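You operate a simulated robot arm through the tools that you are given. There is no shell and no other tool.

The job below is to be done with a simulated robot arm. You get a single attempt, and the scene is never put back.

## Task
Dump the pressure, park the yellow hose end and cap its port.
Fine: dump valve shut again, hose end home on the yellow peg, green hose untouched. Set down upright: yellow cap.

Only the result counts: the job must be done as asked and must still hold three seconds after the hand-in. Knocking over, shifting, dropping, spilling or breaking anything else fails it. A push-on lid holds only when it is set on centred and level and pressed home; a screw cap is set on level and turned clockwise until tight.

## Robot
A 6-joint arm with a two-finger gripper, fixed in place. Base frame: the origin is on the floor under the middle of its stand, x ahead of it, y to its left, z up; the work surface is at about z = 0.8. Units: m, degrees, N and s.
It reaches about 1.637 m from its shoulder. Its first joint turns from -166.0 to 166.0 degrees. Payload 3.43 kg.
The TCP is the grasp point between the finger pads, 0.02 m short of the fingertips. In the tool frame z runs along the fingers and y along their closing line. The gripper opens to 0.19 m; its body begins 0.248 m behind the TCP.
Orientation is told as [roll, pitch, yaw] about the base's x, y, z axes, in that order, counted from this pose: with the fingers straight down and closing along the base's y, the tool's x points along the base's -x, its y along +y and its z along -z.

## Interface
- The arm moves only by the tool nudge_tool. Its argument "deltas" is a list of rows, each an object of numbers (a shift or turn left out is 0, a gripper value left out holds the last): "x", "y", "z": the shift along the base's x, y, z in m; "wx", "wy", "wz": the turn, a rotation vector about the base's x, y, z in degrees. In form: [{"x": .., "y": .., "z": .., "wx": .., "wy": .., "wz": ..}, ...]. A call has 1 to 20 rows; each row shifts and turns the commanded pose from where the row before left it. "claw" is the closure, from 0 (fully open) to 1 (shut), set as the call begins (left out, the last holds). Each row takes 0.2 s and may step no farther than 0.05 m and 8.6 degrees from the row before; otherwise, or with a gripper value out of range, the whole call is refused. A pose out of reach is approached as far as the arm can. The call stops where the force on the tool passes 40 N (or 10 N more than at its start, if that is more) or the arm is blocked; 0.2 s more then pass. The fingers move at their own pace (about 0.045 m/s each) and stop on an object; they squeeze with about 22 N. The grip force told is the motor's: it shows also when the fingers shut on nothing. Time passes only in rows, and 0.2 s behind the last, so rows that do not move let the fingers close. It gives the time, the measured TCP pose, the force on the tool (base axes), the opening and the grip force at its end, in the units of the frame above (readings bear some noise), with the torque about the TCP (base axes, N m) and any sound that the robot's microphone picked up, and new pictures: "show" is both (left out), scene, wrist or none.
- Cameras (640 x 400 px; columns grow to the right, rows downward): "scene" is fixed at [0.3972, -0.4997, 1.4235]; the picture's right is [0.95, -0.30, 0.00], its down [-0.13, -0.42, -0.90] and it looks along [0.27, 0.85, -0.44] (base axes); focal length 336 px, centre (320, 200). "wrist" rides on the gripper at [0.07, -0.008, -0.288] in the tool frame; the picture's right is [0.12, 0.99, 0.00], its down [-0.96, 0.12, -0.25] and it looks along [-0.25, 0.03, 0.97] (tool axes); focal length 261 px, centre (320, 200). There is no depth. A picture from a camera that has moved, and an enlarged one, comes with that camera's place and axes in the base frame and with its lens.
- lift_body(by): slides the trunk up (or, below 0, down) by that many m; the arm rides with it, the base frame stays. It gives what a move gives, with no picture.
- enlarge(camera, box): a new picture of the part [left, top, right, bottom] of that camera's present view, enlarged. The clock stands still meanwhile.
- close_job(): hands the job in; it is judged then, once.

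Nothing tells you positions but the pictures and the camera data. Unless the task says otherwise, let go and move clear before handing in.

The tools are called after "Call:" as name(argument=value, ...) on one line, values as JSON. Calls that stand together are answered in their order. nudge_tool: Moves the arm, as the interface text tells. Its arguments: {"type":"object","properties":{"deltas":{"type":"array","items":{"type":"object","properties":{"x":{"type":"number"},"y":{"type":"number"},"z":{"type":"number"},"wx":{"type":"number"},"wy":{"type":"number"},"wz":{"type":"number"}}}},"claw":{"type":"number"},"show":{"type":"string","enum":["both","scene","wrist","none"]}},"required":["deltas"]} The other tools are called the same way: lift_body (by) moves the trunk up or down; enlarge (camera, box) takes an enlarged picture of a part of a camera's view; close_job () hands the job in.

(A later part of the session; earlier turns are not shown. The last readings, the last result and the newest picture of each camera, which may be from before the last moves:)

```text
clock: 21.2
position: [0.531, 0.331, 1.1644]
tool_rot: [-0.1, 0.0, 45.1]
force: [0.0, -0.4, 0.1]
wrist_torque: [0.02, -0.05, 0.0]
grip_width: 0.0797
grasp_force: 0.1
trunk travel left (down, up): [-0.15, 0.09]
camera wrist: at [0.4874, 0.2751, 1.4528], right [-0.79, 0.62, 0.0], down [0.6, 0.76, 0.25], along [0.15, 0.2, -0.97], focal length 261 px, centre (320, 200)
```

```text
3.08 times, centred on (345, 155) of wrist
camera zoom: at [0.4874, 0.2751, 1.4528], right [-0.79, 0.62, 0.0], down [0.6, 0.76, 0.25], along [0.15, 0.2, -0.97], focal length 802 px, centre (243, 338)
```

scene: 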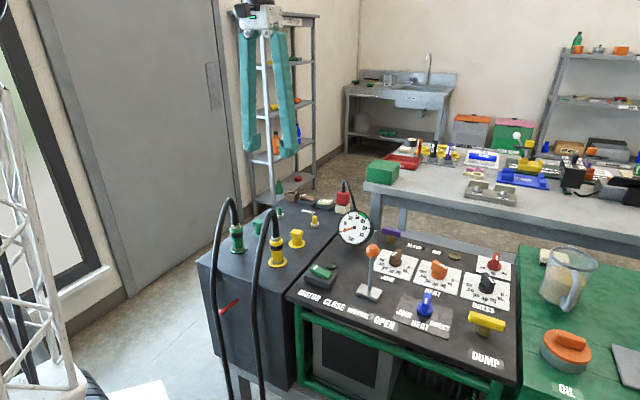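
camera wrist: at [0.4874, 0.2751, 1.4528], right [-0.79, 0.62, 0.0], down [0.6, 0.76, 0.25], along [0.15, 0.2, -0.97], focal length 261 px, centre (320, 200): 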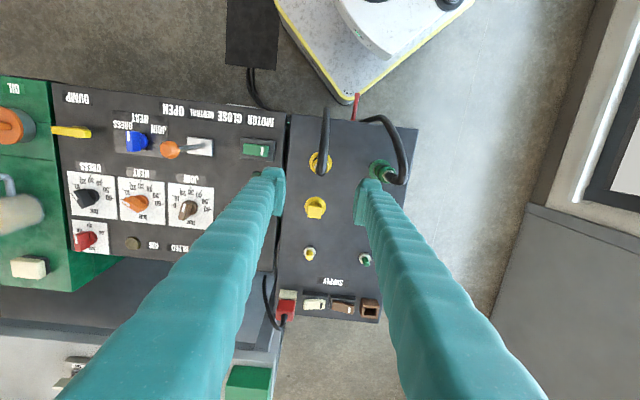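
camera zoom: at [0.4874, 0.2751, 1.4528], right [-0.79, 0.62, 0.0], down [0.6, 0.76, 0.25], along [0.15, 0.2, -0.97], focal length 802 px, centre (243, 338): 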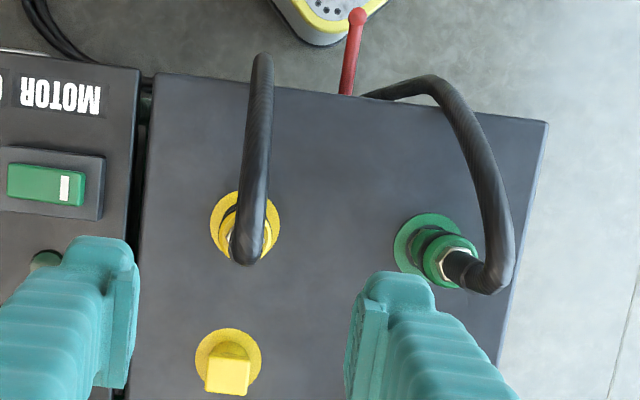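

The flange centre comes out at (0.532, 0.335), about 4 mm from my axis. I correct and lower most of the way with the hose between the fingers.

Call:
nudge_tool(deltas=[{"x": 0.0015, "y": 0.0035, "z": -0.03}, {"z": -0.045}, {"z": -0.045}, {"z": -0.045}, {"z": -0.045}, {"z": -0.03}, {}], claw=0.58, show="both")

Call:
enlarge(camera="wrist", box=[250, 90, 390, 230])

Call:
enlarge(camera="scene", box=[210, 170, 330, 280])

```text
clock: 22.8
position: [0.5366, 0.3357, 0.923]
tool_rot: [-0.1, 0.0, 45.2]
force: [-1.0, 0.2, 0.3]
wrist_torque: [-0.01, 0.03, 0.01]
grip_width: 0.08
grasp_force: 0.0
trunk travel left (down, up): [-0.15, 0.09]
camera wrist: at [0.4932, 0.2788, 1.2115], right [-0.79, 0.62, 0.0], down [0.6, 0.76, 0.25], along [0.15, 0.19, -0.97], focal length 261 px, centre (320, 200)
```

scene: 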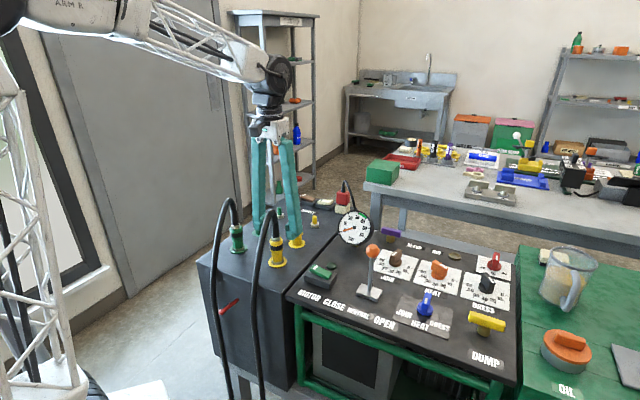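
wrist: 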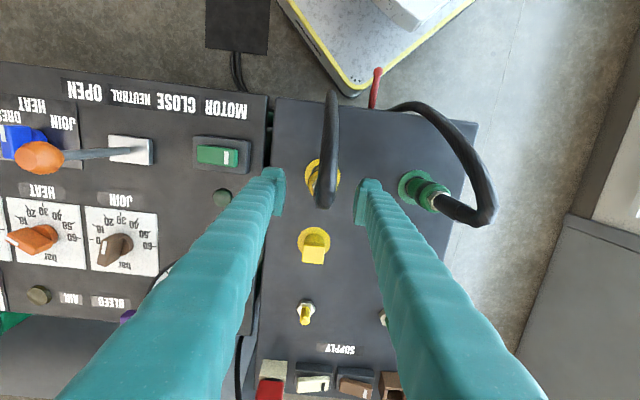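

```text
2.86 times, centred on (320, 160) of wrist
camera zoom: at [0.4932, 0.2788, 1.2115], right [-0.79, 0.62, 0.0], down [0.6, 0.76, 0.25], along [0.15, 0.19, -0.97], focal length 745 px, centre (320, 314)
```

zoom: 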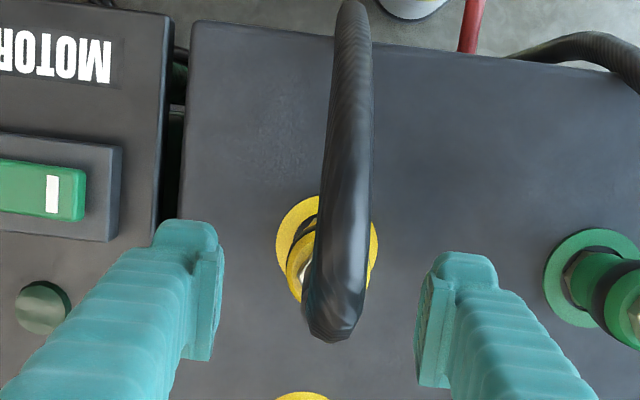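

```text
3.64 times, centred on (270, 225) of scene
camera zoom: at [0.3972, -0.4997, 1.4235], right [0.95, -0.3, 0.0], down [-0.13, -0.42, -0.9], along [0.27, 0.85, -0.44], focal length 1223 px, centre (502, 109)
```

zoom: 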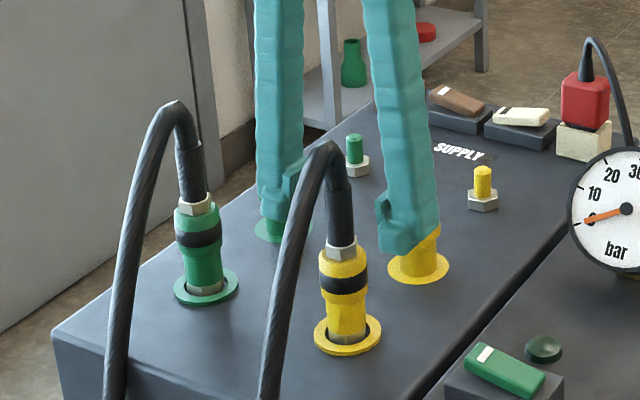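

The fingers are level with the hose top and clear of everything. I take an idle reading to see whether the arm has settled.

Call:
nudge_tool(deltas=[{}, {}], claw=0.58, show="none")

Call:
nudge_tool(deltas=[{}, {}], claw=0.58, show="wrist")

Call:
enlarge(camera="wrist", box=[250, 90, 390, 230])

```text
clock: 23.4
position: [0.5376, 0.3349, 0.9231]
tool_rot: [0.0, 0.0, 45.0]
force: [0.3, -0.3, -0.4]
wrist_torque: [0.03, 0.0, 0.03]
grip_width: 0.0799
grasp_force: 0.1
trunk travel left (down, up): [-0.15, 0.09]
```

```text
clock: 24.0
position: [0.5369, 0.3342, 0.9236]
tool_rot: [-0.1, 0.1, 45.1]
force: [-0.4, 0.8, 0.0]
wrist_torque: [0.02, 0.0, -0.01]
grip_width: 0.0797
grasp_force: 0.2
trunk travel left (down, up): [-0.15, 0.09]
camera wrist: at [0.4932, 0.2787, 1.2118], right [-0.79, 0.62, 0.0], down [0.6, 0.76, 0.25], along [0.15, 0.19, -0.97], focal length 261 px, centre (320, 200)
```

wrist: 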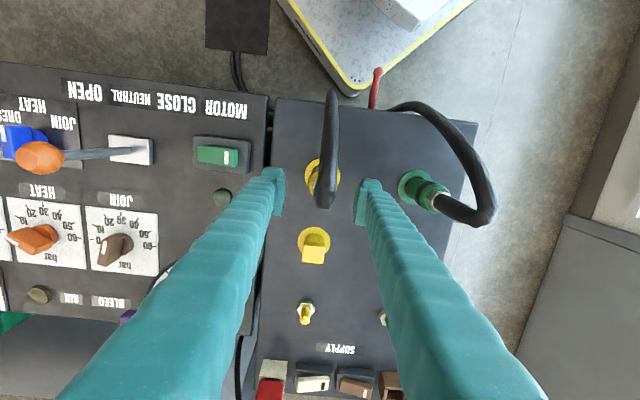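

```text
2.86 times, centred on (320, 160) of wrist
camera zoom: at [0.4932, 0.2787, 1.2118], right [-0.79, 0.62, 0.0], down [0.6, 0.76, 0.25], along [0.15, 0.19, -0.97], focal length 745 px, centre (320, 314)
```

zoom: 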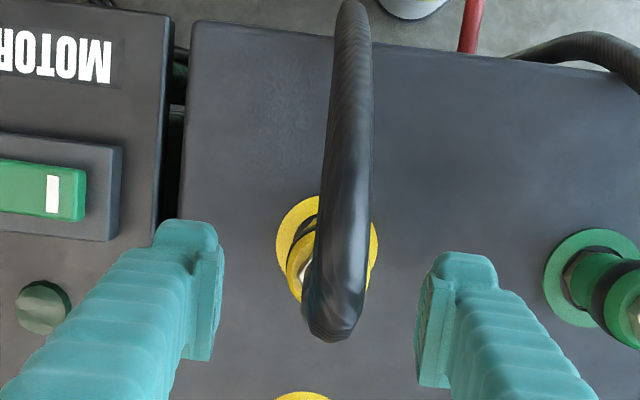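

Settled at (0.537, 0.3345), while the port measures (0.5325, 0.335). I shift 4.5 mm in x and lower to the collar height.

Call:
nudge_tool(deltas=[{"x": -0.0045, "y": 0.0005, "z": -0.01}, {"z": -0.02}, {"z": -0.018}, {"z": -0.01}, {}, {}], claw=0.62, show="both")

Call:
enlarge(camera="wrist", box=[250, 90, 390, 230])

Call:
enlarge(camera="scene", box=[230, 190, 330, 280])

```text
clock: 25.4
position: [0.5307, 0.3336, 0.8668]
tool_rot: [0.0, 0.0, 45.2]
force: [0.3, 0.0, -0.1]
wrist_torque: [0.01, 0.01, -0.02]
grip_width: 0.0723
grasp_force: 0.0
trunk travel left (down, up): [-0.15, 0.09]
camera wrist: at [0.4881, 0.2793, 1.1553], right [-0.79, 0.62, 0.0], down [0.6, 0.76, 0.25], along [0.15, 0.19, -0.97], focal length 261 px, centre (320, 200)
```

scene: 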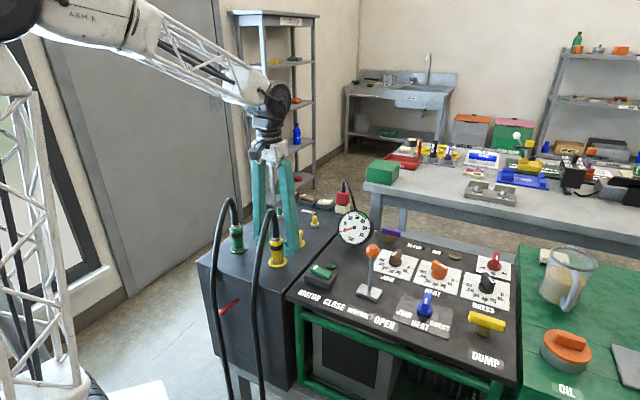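
wrist: 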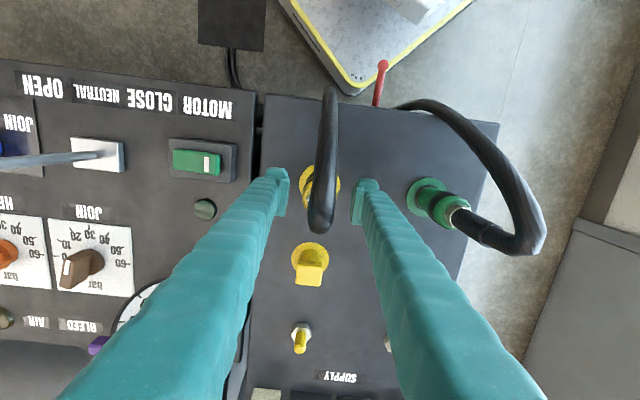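

```text
2.86 times, centred on (320, 160) of wrist
camera zoom: at [0.4881, 0.2793, 1.1553], right [-0.79, 0.62, 0.0], down [0.6, 0.76, 0.25], along [0.15, 0.19, -0.97], focal length 745 px, centre (320, 314)
```

zoom: 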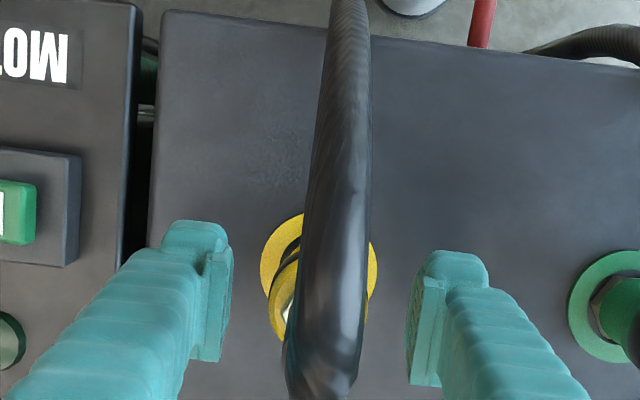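

```text
4.44 times, centred on (280, 235) of scene
camera zoom: at [0.3972, -0.4997, 1.4235], right [0.95, -0.3, 0.0], down [-0.13, -0.42, -0.9], along [0.27, 0.85, -0.44], focal length 1494 px, centre (498, 44)
```

zoom: 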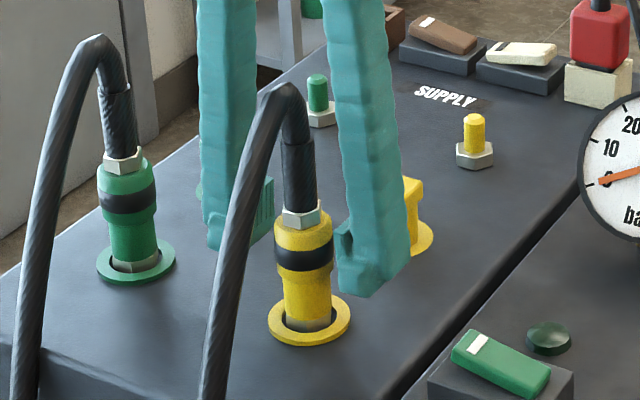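

The pads flank the collar and black band evenly. I correct 1.5 mm and close the grip.

Call:
nudge_tool(deltas=[{"x": 0.0015, "y": 0.0012}, {}, {}, {}, {}], claw=1.0, show="both")

Call:
enlarge(camera="wrist", box=[250, 90, 390, 230])

Call:
enlarge(camera="scene", box=[230, 190, 330, 280])

```text
clock: 26.6
position: [0.5331, 0.3354, 0.8659]
tool_rot: [0.0, 0.1, 45.1]
force: [5.5, -6.0, -0.3]
wrist_torque: [-0.02, -0.07, 0.01]
grip_width: 0.0366
grasp_force: 21.8
trunk travel left (down, up): [-0.15, 0.09]
camera wrist: at [0.4899, 0.2799, 1.1547], right [-0.79, 0.62, 0.0], down [0.6, 0.76, 0.25], along [0.15, 0.19, -0.97], focal length 261 px, centre (320, 200)
```

scene: 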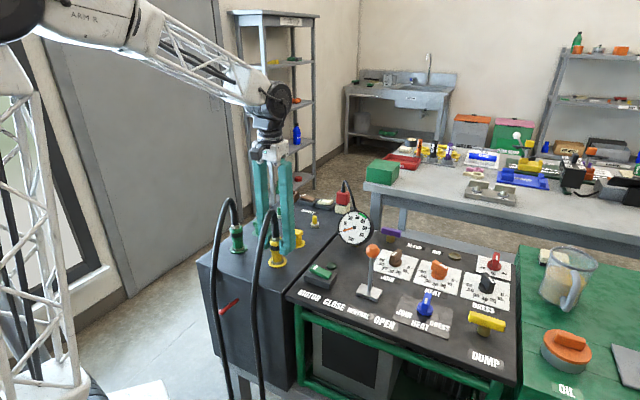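
wrist: 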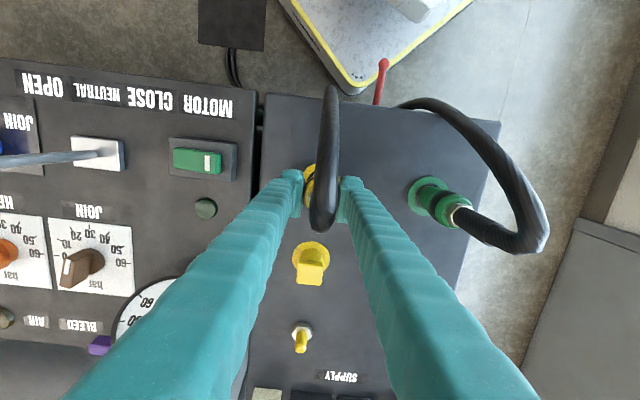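

```text
2.86 times, centred on (320, 160) of wrist
camera zoom: at [0.4899, 0.2799, 1.1547], right [-0.79, 0.62, 0.0], down [0.6, 0.76, 0.25], along [0.15, 0.19, -0.97], focal length 745 px, centre (320, 314)
```

zoom: 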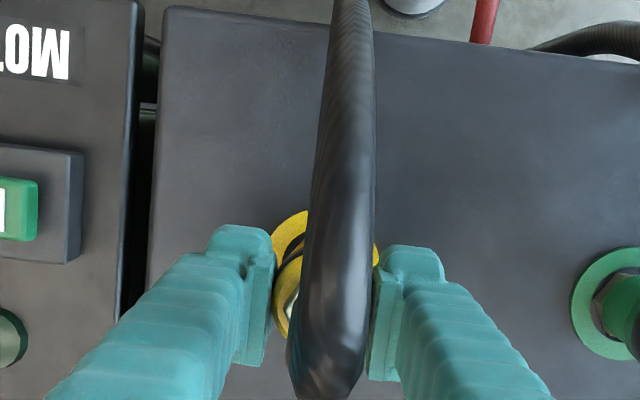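

```text
4.44 times, centred on (280, 235) of scene
camera zoom: at [0.3972, -0.4997, 1.4235], right [0.95, -0.3, 0.0], down [-0.13, -0.42, -0.9], along [0.27, 0.85, -0.44], focal length 1494 px, centre (498, 44)
```

zoom: 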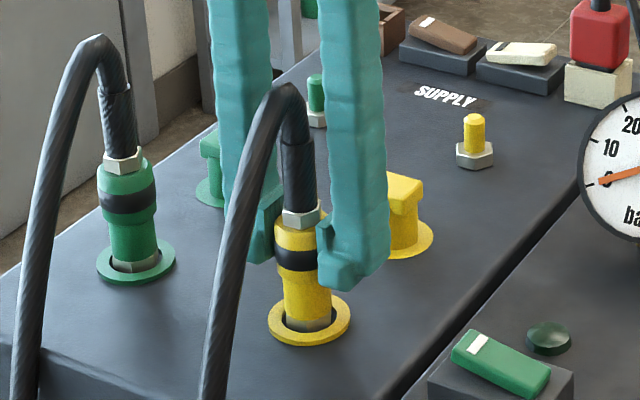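

The collar is gripped at 37 mm. I pull straight up gently and watch the force.

Call:
nudge_tool(deltas=[{}, {"z": 0.005}, {"z": 0.005}, {"z": 0.005}, {"z": 0.005}], claw=1.0, show="scene")

Call:
enlarge(camera="scene", box=[230, 190, 330, 280])

```text
clock: 27.8
position: [0.5316, 0.3382, 0.8849]
tool_rot: [0.0, -0.1, 45.2]
force: [4.8, -4.5, -2.9]
wrist_torque: [-0.19, -0.22, 0.02]
grip_width: 0.0366
grasp_force: 22.1
trunk travel left (down, up): [-0.15, 0.09]
```

scene: 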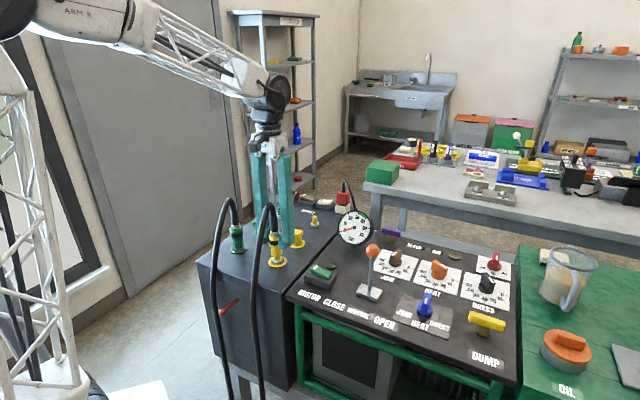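

```text
4.44 times, centred on (280, 235) of scene
camera zoom: at [0.3972, -0.4997, 1.4235], right [0.95, -0.3, 0.0], down [-0.13, -0.42, -0.9], along [0.27, 0.85, -0.44], focal length 1494 px, centre (498, 44)
```

zoom: 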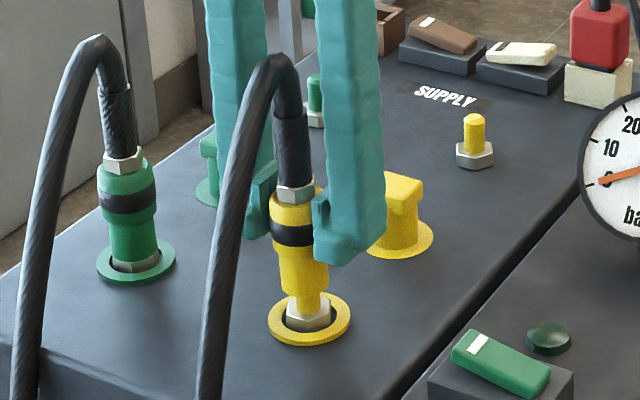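

The hose end slides up freely, showing a fixed fitting under it. I keep lifting straight up.

Call:
nudge_tool(deltas=[{"z": 0.01}, {"z": 0.015}, {"z": 0.02}, {"z": 0.02}, {}], claw=1.0, show="both")

Call:
enlarge(camera="scene", box=[230, 170, 330, 280])

Call:
enlarge(camera="wrist", box=[250, 90, 390, 230])

```text
clock: 29.0
position: [0.5304, 0.3365, 0.9498]
tool_rot: [0.0, 0.0, 45.1]
force: [-0.2, -0.2, -2.3]
wrist_torque: [0.01, -0.02, -0.04]
grip_width: 0.0368
grasp_force: 21.7
trunk travel left (down, up): [-0.15, 0.09]
camera wrist: at [0.4869, 0.2803, 1.2387], right [-0.79, 0.62, 0.0], down [0.6, 0.76, 0.25], along [0.15, 0.19, -0.97], focal length 261 px, centre (320, 200)
```

scene: 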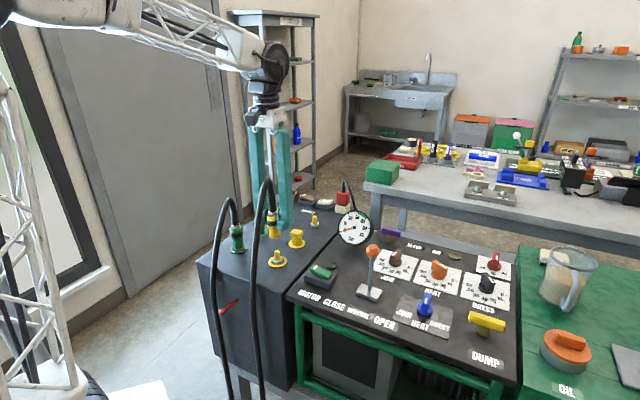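
wrist: 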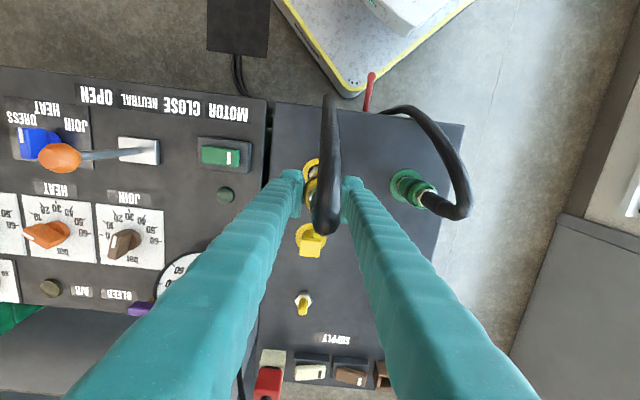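

```text
3.64 times, centred on (280, 225) of scene
camera zoom: at [0.3972, -0.4997, 1.4235], right [0.95, -0.3, 0.0], down [-0.13, -0.42, -0.9], along [0.27, 0.85, -0.44], focal length 1223 px, centre (466, 109)
```

zoom: 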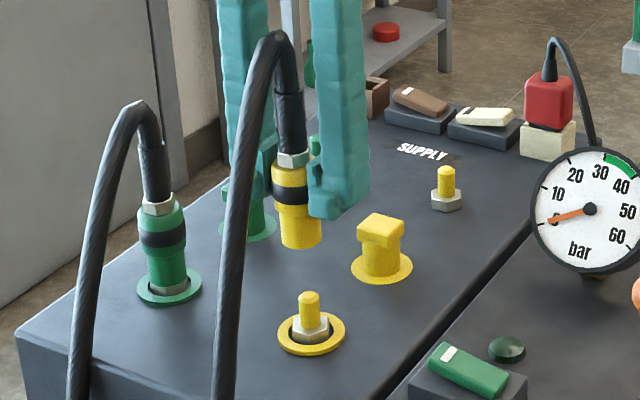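

```text
2.86 times, centred on (320, 160) of wrist
camera zoom: at [0.4869, 0.2803, 1.2387], right [-0.79, 0.62, 0.0], down [0.6, 0.76, 0.25], along [0.15, 0.19, -0.97], focal length 745 px, centre (320, 314)
```

zoom: 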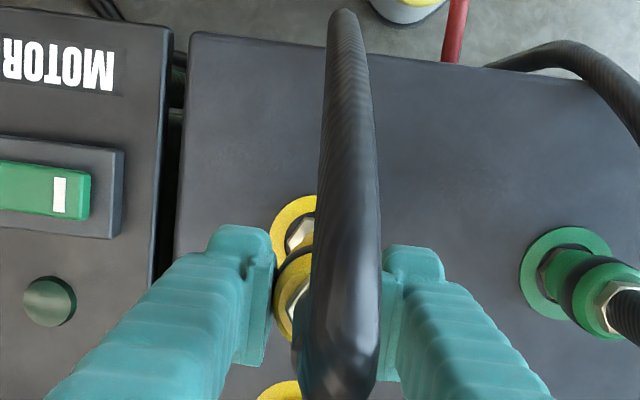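

The hose end is off; the port is a hex with a yellow stub, same height as the peg. I carry the hose end level, 4–5 cm above the cap, toward the peg.

Call:
nudge_tool(deltas=[{"z": 0.01}, {"x": 0.021, "y": 0.021}, {"x": 0.021, "y": 0.021}, {"x": 0.021, "y": 0.021}, {"x": 0.021, "y": 0.021}, {}], claw=1.0, show="both")

```text
clock: 30.4
position: [0.6154, 0.4198, 0.9579]
tool_rot: [0.1, 0.1, 45.0]
force: [-0.1, 0.2, -1.5]
wrist_torque: [-0.03, 0.01, 0.01]
grip_width: 0.0366
grasp_force: 21.5
trunk travel left (down, up): [-0.15, 0.09]
camera wrist: at [0.5716, 0.3641, 1.2459], right [-0.79, 0.62, 0.0], down [0.6, 0.76, 0.25], along [0.15, 0.19, -0.97], focal length 261 px, centre (320, 200)
```

scene: 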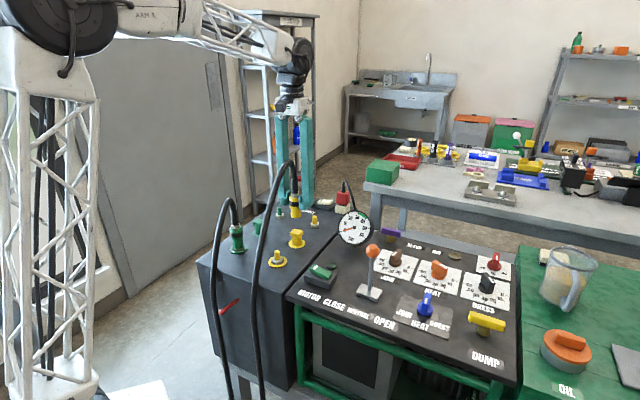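
wrist: 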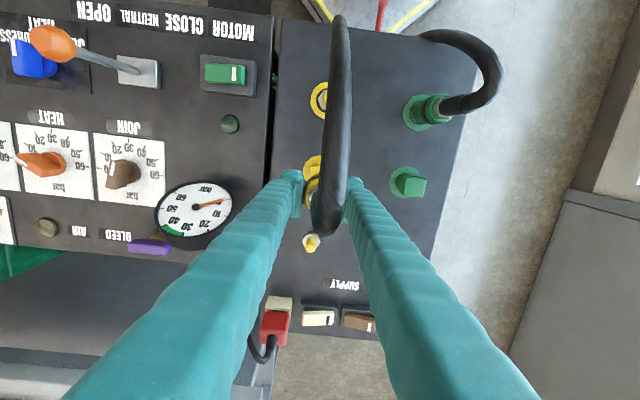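

Halfway there with almost no load from the hose. I go on to stand over the peg.

Call:
nudge_tool(deltas=[{"x": 0.021, "y": 0.021}, {"x": 0.021, "y": 0.021}, {"x": 0.021, "y": 0.021}, {"x": 0.0215, "y": 0.0205}, {}, {}], claw=1.0, show="both")

Call:
enlarge(camera="scene", box=[260, 140, 370, 250])

Call:
enlarge(camera="wrist", box=[250, 90, 390, 230])

```text
clock: 31.8
position: [0.699, 0.5049, 0.9577]
tool_rot: [0.0, 0.0, 45.2]
force: [-0.2, -0.1, -1.6]
wrist_torque: [-0.03, 0.0, -0.02]
grip_width: 0.0366
grasp_force: 21.9
trunk travel left (down, up): [-0.15, 0.09]
camera wrist: at [0.6559, 0.4493, 1.2469], right [-0.79, 0.62, 0.0], down [0.6, 0.76, 0.25], along [0.15, 0.19, -0.97], focal length 261 px, centre (320, 200)
```

scene: 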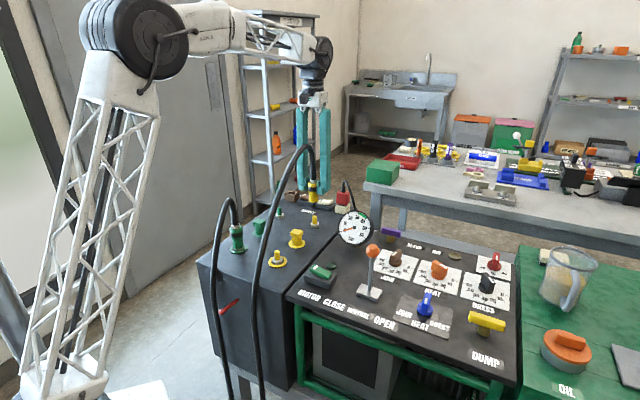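
wrist: 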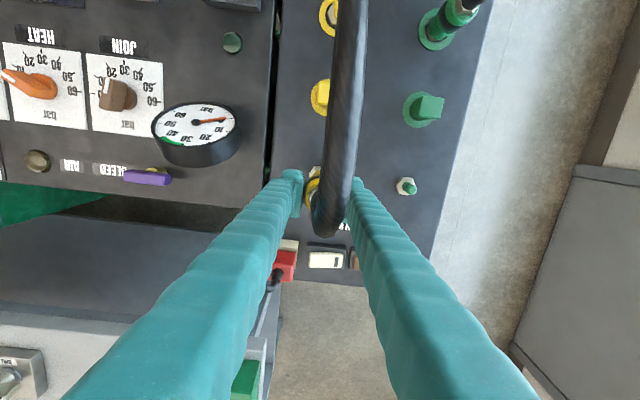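

```text
3.64 times, centred on (315, 195) of scene
camera zoom: at [0.3972, -0.4997, 1.4235], right [0.95, -0.3, 0.0], down [-0.13, -0.42, -0.9], along [0.27, 0.85, -0.44], focal length 1223 px, centre (338, 218)
```

zoom: 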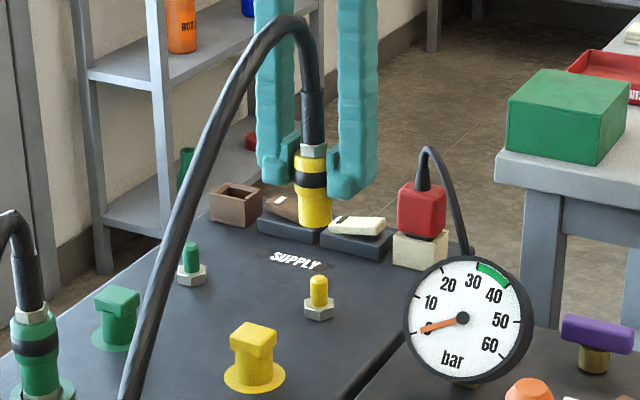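

```text
2.86 times, centred on (320, 160) of wrist
camera zoom: at [0.6559, 0.4493, 1.2469], right [-0.79, 0.62, 0.0], down [0.6, 0.76, 0.25], along [0.15, 0.19, -0.97], focal length 745 px, centre (320, 314)
```

zoom: 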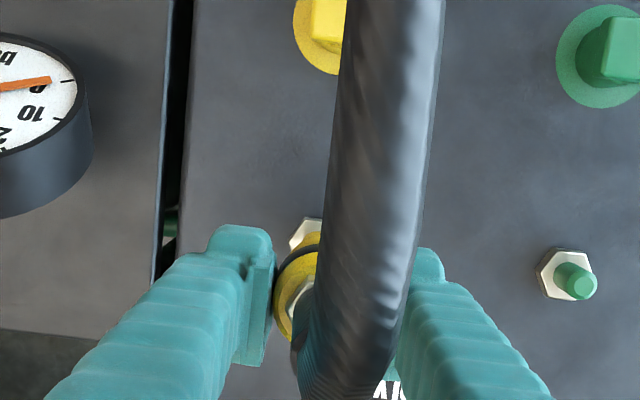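

Peg hex corner shows right where it should under the connector. I zoom further in both views to confirm alignment before lowering.

Call:
enlarge(camera="wrist", box=[290, 150, 350, 210])

Call:
enlarge(camera="scene", box=[290, 170, 340, 240])

```text
6.67 times, centred on (320, 180) of wrist
camera zoom: at [0.6559, 0.4493, 1.2469], right [-0.79, 0.62, 0.0], down [0.6, 0.76, 0.25], along [0.15, 0.19, -0.97], focal length 1738 px, centre (320, 333)
```

zoom: 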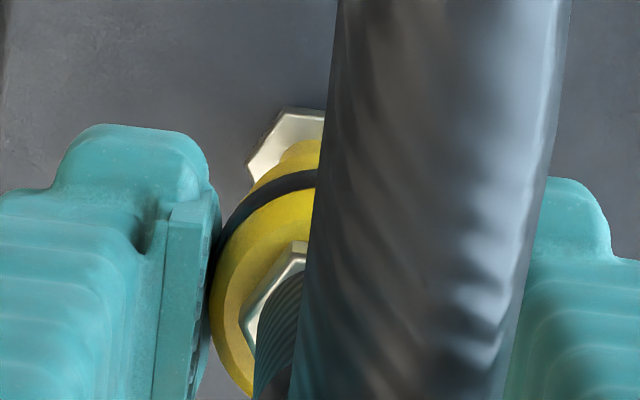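

```text
5.71 times, centred on (315, 205) of scene
camera zoom: at [0.3972, -0.4997, 1.4235], right [0.95, -0.3, 0.0], down [-0.13, -0.42, -0.9], along [0.27, 0.85, -0.44], focal length 1921 px, centre (349, 171)
```

zoom: 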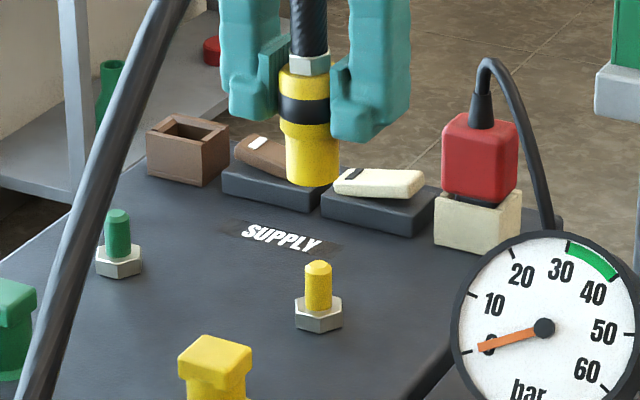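

The peg sits about 2 mm toward (+x, −y) from the connector axis. I correct that and lower until the connector mouth is just above the peg tip.

Call:
nudge_tool(deltas=[{"x": 0.002, "y": -0.0022}, {"z": -0.015}, {"z": -0.015}, {"z": -0.015}, {}, {}], claw=1.0, show="both")

Call:
enlarge(camera="wrist", box=[290, 150, 350, 210])

Call:
enlarge(camera="scene", box=[290, 170, 340, 240])

```text
clock: 33.2
position: [0.7021, 0.4993, 0.9156]
tool_rot: [0.0, 0.0, 45.1]
force: [-0.7, 0.7, -1.6]
wrist_torque: [-0.01, -0.03, 0.0]
grip_width: 0.0365
grasp_force: 21.4
trunk travel left (down, up): [-0.15, 0.09]
camera wrist: at [0.6582, 0.4435, 1.2043], right [-0.79, 0.62, 0.0], down [0.6, 0.76, 0.25], along [0.15, 0.19, -0.97], focal length 261 px, centre (320, 200)
```

scene: 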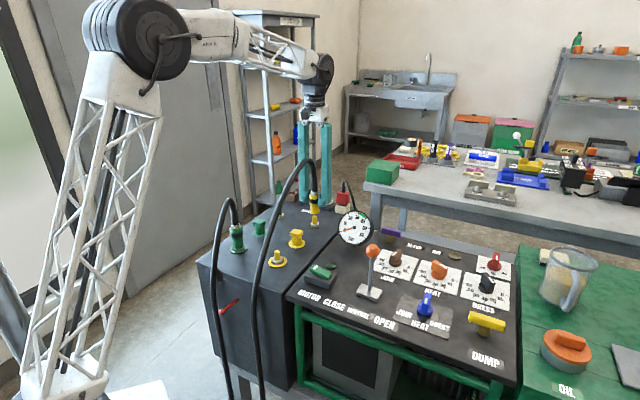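
wrist: 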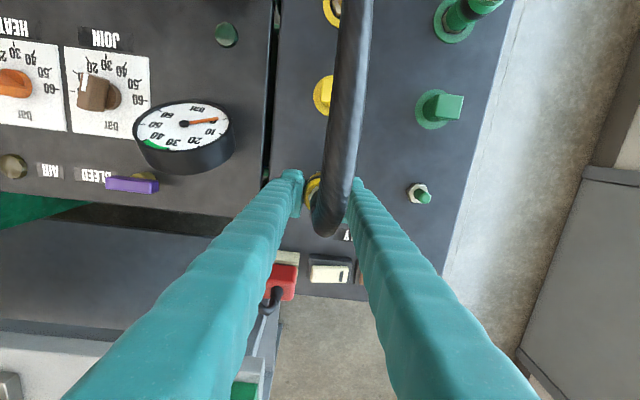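

```text
6.67 times, centred on (320, 180) of wrist
camera zoom: at [0.6582, 0.4435, 1.2043], right [-0.79, 0.62, 0.0], down [0.6, 0.76, 0.25], along [0.15, 0.19, -0.97], focal length 1738 px, centre (320, 333)
```

zoom: 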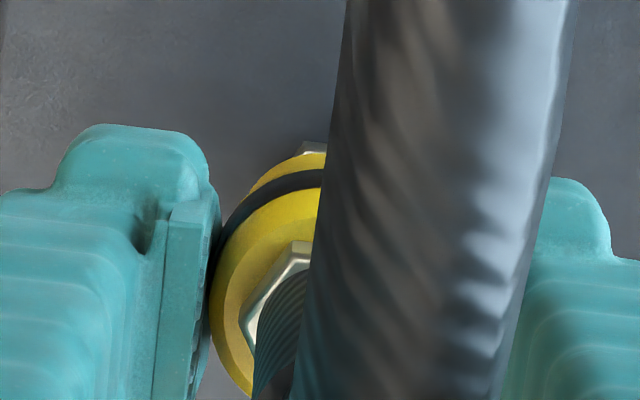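

```text
5.71 times, centred on (315, 205) of scene
camera zoom: at [0.3972, -0.4997, 1.4235], right [0.95, -0.3, 0.0], down [-0.13, -0.42, -0.9], along [0.27, 0.85, -0.44], focal length 1921 px, centre (349, 171)
```

zoom: 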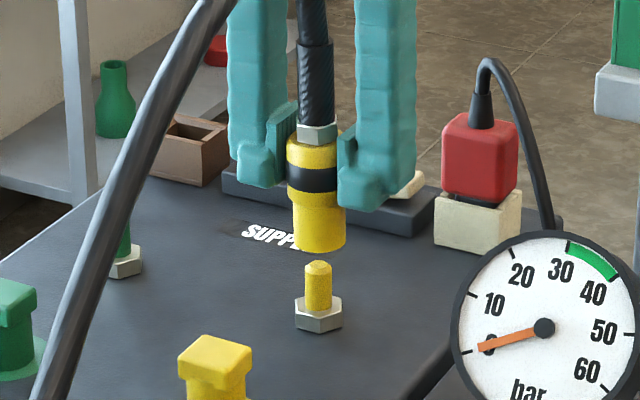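

The arm overshot slightly; the peg now appears about 2–3 mm toward +y. I make that small correction and re-check.

Call:
nudge_tool(deltas=[{"x": -0.0008, "y": 0.0028}, {}, {}], claw=1.0, show="wrist")

Call:
enlarge(camera="wrist", box=[290, 150, 350, 210])

Call:
enlarge(camera="scene", box=[300, 190, 330, 230])

```text
clock: 34.0
position: [0.7005, 0.5021, 0.9141]
tool_rot: [-0.1, -0.1, 45.1]
force: [0.0, 0.3, -1.9]
wrist_torque: [0.0, 0.0, 0.02]
grip_width: 0.0367
grasp_force: 21.9
trunk travel left (down, up): [-0.15, 0.09]
camera wrist: at [0.6577, 0.4471, 1.2029], right [-0.79, 0.62, 0.0], down [0.6, 0.76, 0.25], along [0.15, 0.19, -0.97], focal length 261 px, centre (320, 200)
```

wrist: 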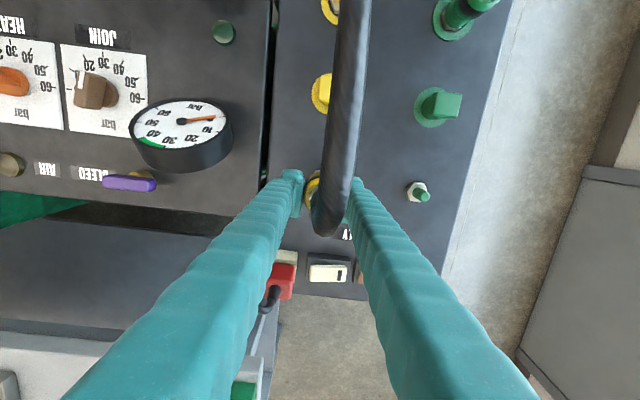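

```text
6.67 times, centred on (320, 180) of wrist
camera zoom: at [0.6577, 0.4471, 1.2029], right [-0.79, 0.62, 0.0], down [0.6, 0.76, 0.25], along [0.15, 0.19, -0.97], focal length 1738 px, centre (320, 333)
```

zoom: 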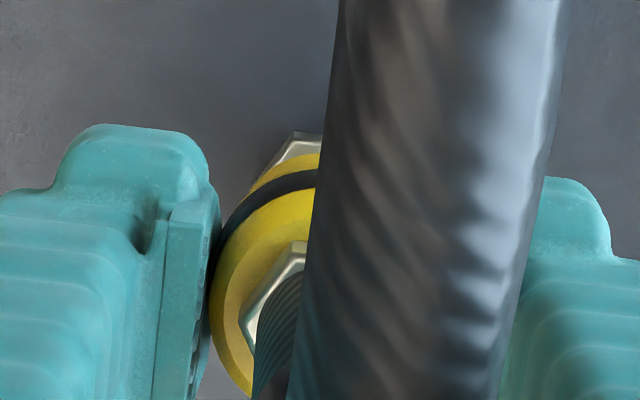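

```text
10.00 times, centred on (315, 210) of scene
camera zoom: at [0.3972, -0.4997, 1.4235], right [0.95, -0.3, 0.0], down [-0.13, -0.42, -0.9], along [0.27, 0.85, -0.44], focal length 3362 px, centre (370, 100)
```

zoom: 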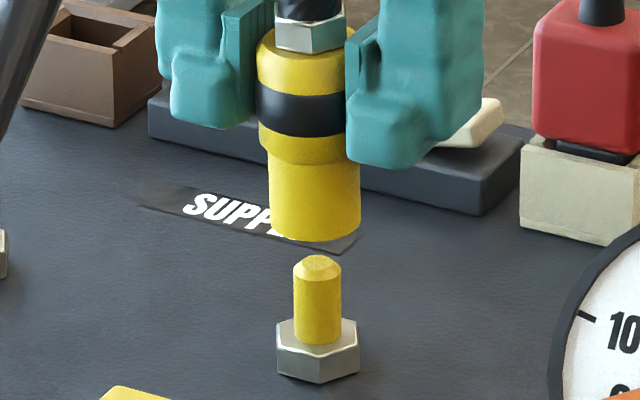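

Both views show the mouth aligned with the peg to about a millimetre. I lower slowly, watching the force.

Call:
nudge_tool(deltas=[{"z": -0.006}, {"z": -0.006}, {"z": -0.004}, {}], claw=1.0, show="scene")

Call:
enlarge(camera="scene", box=[300, 190, 330, 230])

```text
clock: 35.0
position: [0.7021, 0.5035, 0.897]
tool_rot: [0.0, 0.0, 45.1]
force: [-1.0, 0.0, -0.9]
wrist_torque: [0.05, 0.03, -0.01]
grip_width: 0.0367
grasp_force: 22.3
trunk travel left (down, up): [-0.15, 0.09]
```

scene: 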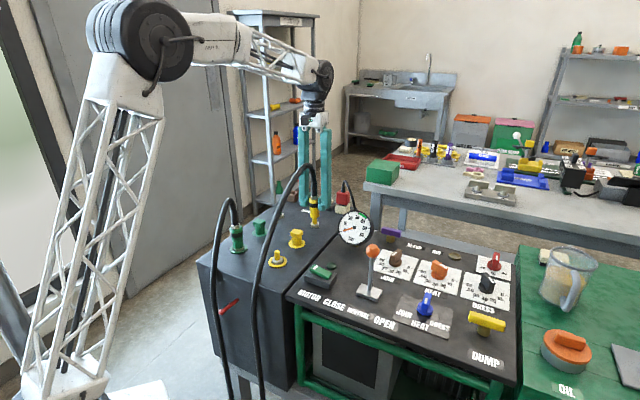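

```text
10.00 times, centred on (315, 210) of scene
camera zoom: at [0.3972, -0.4997, 1.4235], right [0.95, -0.3, 0.0], down [-0.13, -0.42, -0.9], along [0.27, 0.85, -0.44], focal length 3362 px, centre (370, 100)
```

zoom: 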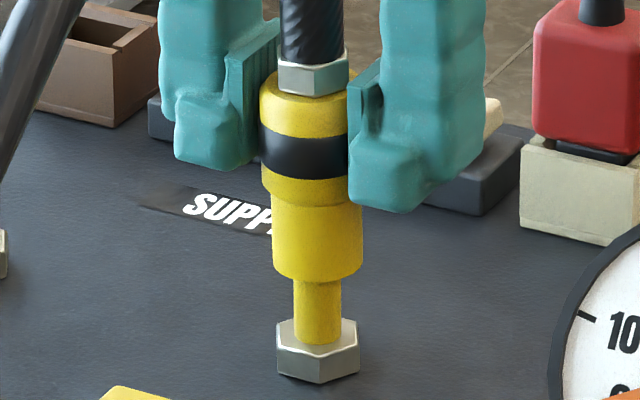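

No contact force yet, with the mouth just over the peg tip. I trim 1 mm and continue down.

Call:
nudge_tool(deltas=[{"x": -0.001, "y": -0.001}, {"z": -0.004}, {"z": -0.004}, {}], claw=1.0, show="both")

Call:
enlarge(camera="scene", box=[300, 190, 330, 230])

Call:
enlarge(camera="wrist", box=[290, 150, 350, 210])

```text
clock: 36.0
position: [0.7008, 0.5033, 0.8906]
tool_rot: [0.0, -0.1, 45.1]
force: [5.0, 3.4, 10.6]
wrist_torque: [0.23, -0.34, -0.02]
grip_width: 0.0366
grasp_force: 22.0
trunk travel left (down, up): [-0.15, 0.09]
camera wrist: at [0.6567, 0.4469, 1.1795], right [-0.79, 0.62, 0.0], down [0.6, 0.76, 0.25], along [0.15, 0.2, -0.97], focal length 261 px, centre (320, 200)
```

scene: 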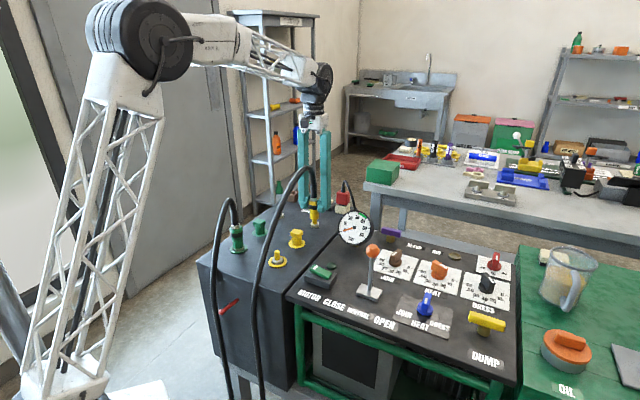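
wrist: 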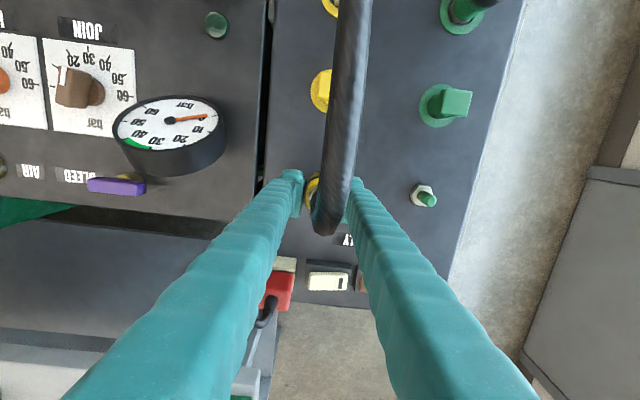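

```text
10.00 times, centred on (315, 210) of scene
camera zoom: at [0.3972, -0.4997, 1.4235], right [0.95, -0.3, 0.0], down [-0.13, -0.42, -0.9], along [0.27, 0.85, -0.44], focal length 3362 px, centre (370, 100)
```

zoom: 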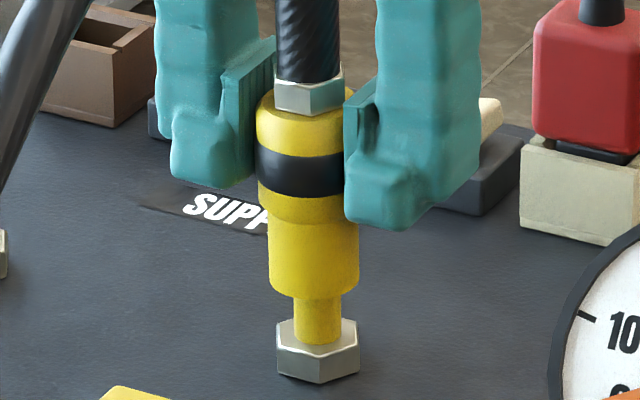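

```text
6.67 times, centred on (320, 180) of wrist
camera zoom: at [0.6567, 0.4469, 1.1795], right [-0.79, 0.62, 0.0], down [0.6, 0.76, 0.25], along [0.15, 0.2, -0.97], focal length 1738 px, centre (320, 333)
```

zoom: 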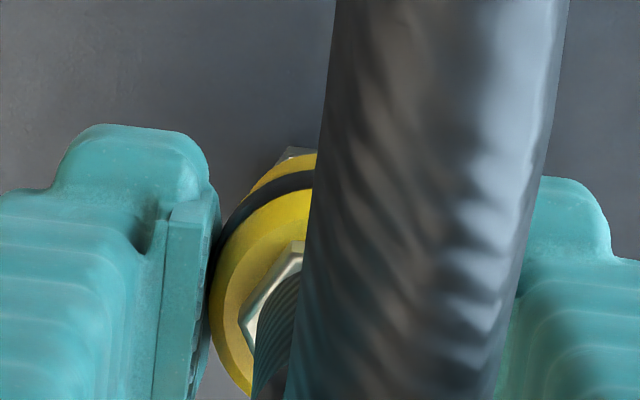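

The mouth touched the peg rim (10 N up, pushed toward +x+y), and the scene view shows it about 1.4 mm left. I back off a little, shift toward +x, and try again.

Call:
nudge_tool(deltas=[{"z": 0.004}, {"x": 0.0015, "y": 0.0004}, {}, {}], claw=1.0, show="both")

Call:
enlarge(camera="scene", box=[300, 190, 330, 230])

Call:
enlarge(camera="wrist", box=[290, 150, 350, 210])

```text
clock: 37.0
position: [0.7015, 0.5019, 0.8948]
tool_rot: [0.0, 0.0, 45.1]
force: [0.2, -0.1, -2.1]
wrist_torque: [0.02, -0.01, 0.02]
grip_width: 0.0367
grasp_force: 22.0
trunk travel left (down, up): [-0.15, 0.09]
camera wrist: at [0.6583, 0.4472, 1.182], right [-0.79, 0.62, 0.0], down [0.6, 0.76, 0.25], along [0.15, 0.19, -0.97], focal length 261 px, centre (320, 200)
```

scene: 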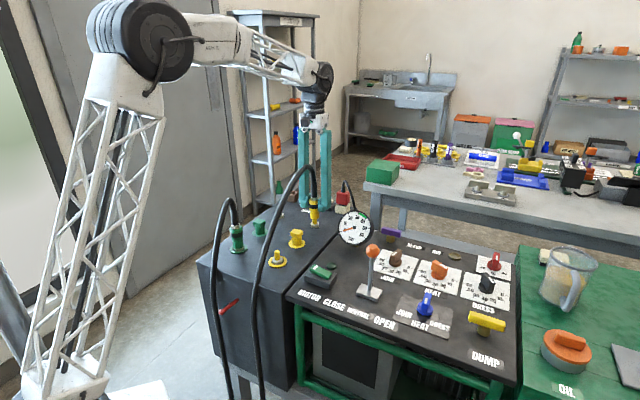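
wrist: 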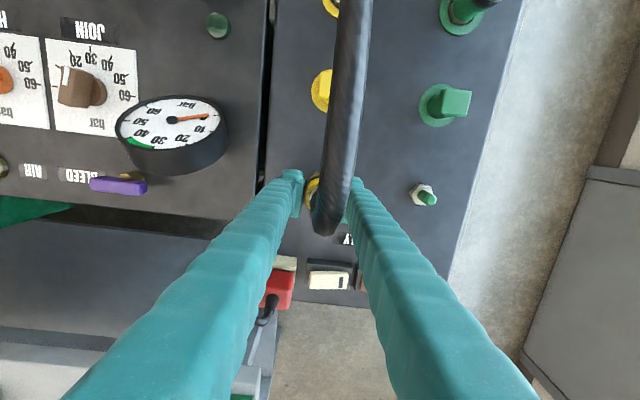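

```text
10.00 times, centred on (315, 210) of scene
camera zoom: at [0.3972, -0.4997, 1.4235], right [0.95, -0.3, 0.0], down [-0.13, -0.42, -0.9], along [0.27, 0.85, -0.44], focal length 3362 px, centre (370, 100)
```

zoom: 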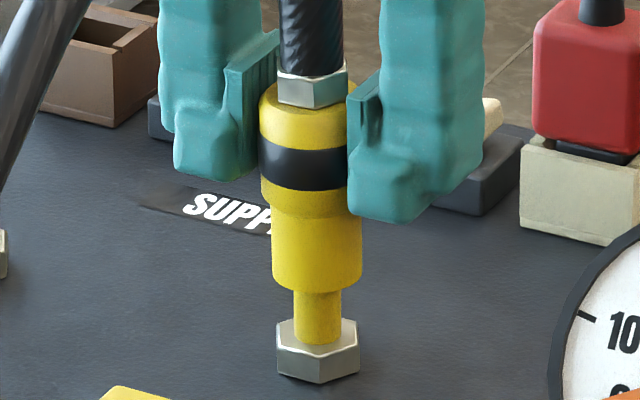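

```text
6.67 times, centred on (320, 180) of wrist
camera zoom: at [0.6583, 0.4472, 1.182], right [-0.79, 0.62, 0.0], down [0.6, 0.76, 0.25], along [0.15, 0.19, -0.97], focal length 1738 px, centre (320, 333)
```

zoom: 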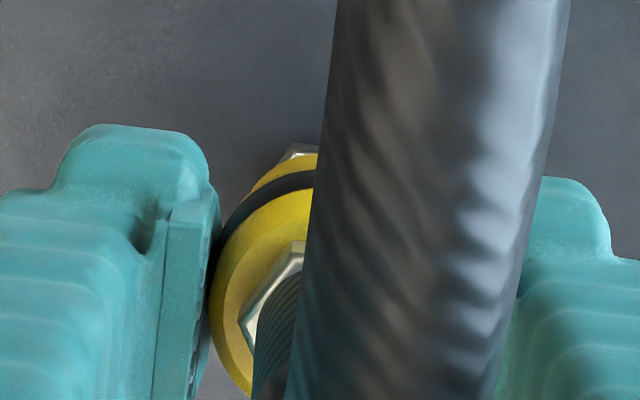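

Now the mouth is centred on the peg in the scene view. I lower in small steps again.

Call:
nudge_tool(deltas=[{"z": -0.003}, {"z": -0.003}, {"z": -0.003}, {}], claw=1.0, show="scene")

Call:
enlarge(camera="scene", box=[300, 190, 330, 230])

```text
clock: 38.0
position: [0.7015, 0.504, 0.8852]
tool_rot: [0.0, -0.1, 45.3]
force: [-0.6, 4.5, -0.3]
wrist_torque: [0.21, 0.04, 0.02]
grip_width: 0.0366
grasp_force: 22.1
trunk travel left (down, up): [-0.15, 0.09]
```

scene: 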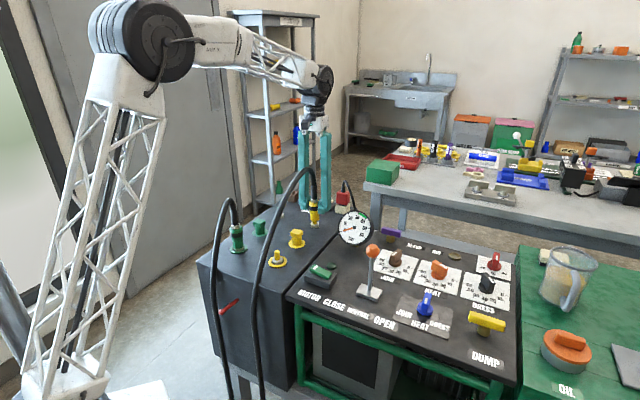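

```text
10.00 times, centred on (315, 210) of scene
camera zoom: at [0.3972, -0.4997, 1.4235], right [0.95, -0.3, 0.0], down [-0.13, -0.42, -0.9], along [0.27, 0.85, -0.44], focal length 3362 px, centre (370, 100)
```

zoom: 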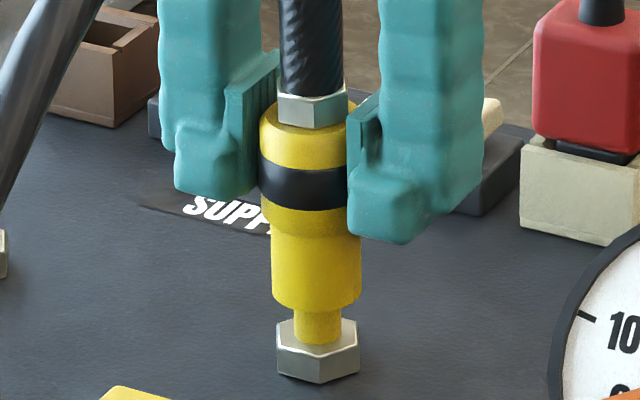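

It slipped over the peg with no vertical force. I go on down in small steps until it seats.

Call:
nudge_tool(deltas=[{"z": -0.003, "y": 0.0007}, {"z": -0.003}, {"z": -0.003}, {"z": -0.003}, {"z": -0.003}, {}], claw=1.0, show="scene")

Call:
enlarge(camera="scene", box=[300, 190, 330, 230])

```text
clock: 39.4
position: [0.7035, 0.5044, 0.8702]
tool_rot: [-0.1, 0.0, 45.1]
force: [-0.4, -0.7, -1.2]
wrist_torque: [-0.05, 0.01, -0.01]
grip_width: 0.0365
grasp_force: 22.4
trunk travel left (down, up): [-0.15, 0.09]
```

scene: 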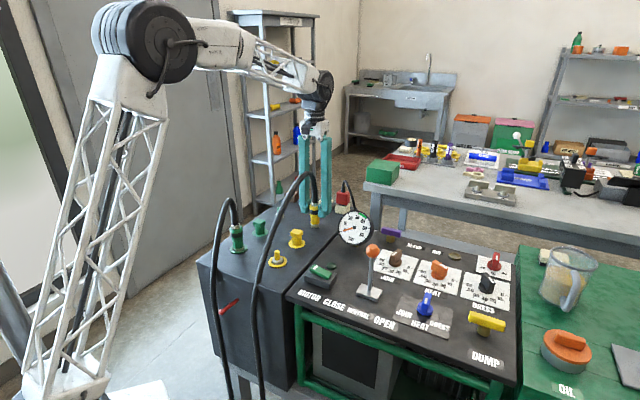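

```text
10.00 times, centred on (315, 210) of scene
camera zoom: at [0.3972, -0.4997, 1.4235], right [0.95, -0.3, 0.0], down [-0.13, -0.42, -0.9], along [0.27, 0.85, -0.44], focal length 3362 px, centre (370, 100)
```

zoom: 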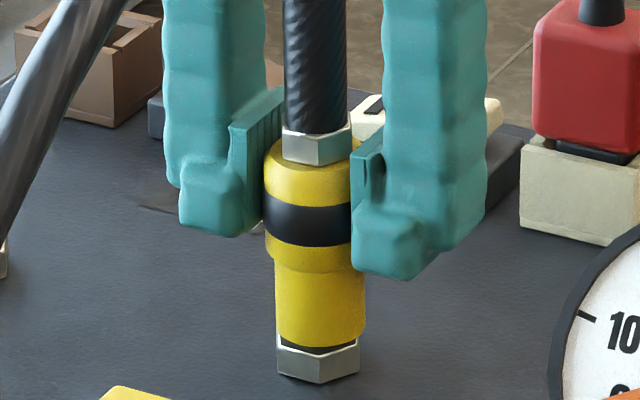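

Only a few millimetres remain above the hex. I press down the rest until it seats.

Call:
nudge_tool(deltas=[{"z": -0.002}, {"z": -0.002}, {"z": -0.002}, {"z": -0.002}, {}], claw=1.0, show="scene")

Call:
enlarge(camera="scene", box=[300, 190, 330, 230])

```text
clock: 40.6
position: [0.7029, 0.5042, 0.862]
tool_rot: [-0.2, -0.1, 45.1]
force: [7.7, -2.6, 20.2]
wrist_torque: [-0.1, -0.06, 0.01]
grip_width: 0.0366
grasp_force: 21.7
trunk travel left (down, up): [-0.15, 0.09]
```

scene: 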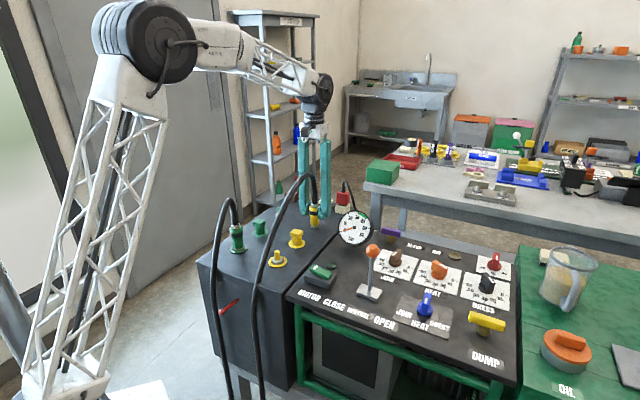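

```text
10.00 times, centred on (315, 210) of scene
camera zoom: at [0.3972, -0.4997, 1.4235], right [0.95, -0.3, 0.0], down [-0.13, -0.42, -0.9], along [0.27, 0.85, -0.44], focal length 3362 px, centre (370, 100)
```

zoom: 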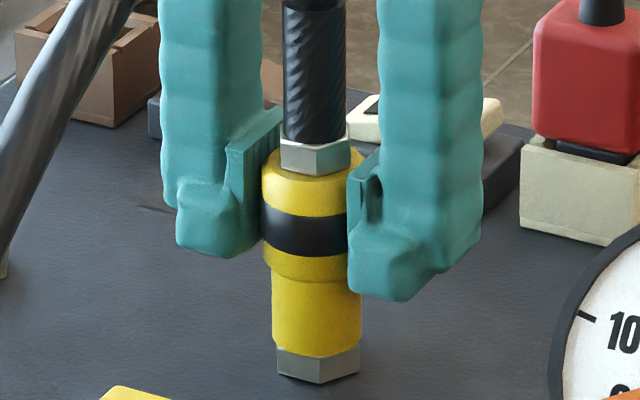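

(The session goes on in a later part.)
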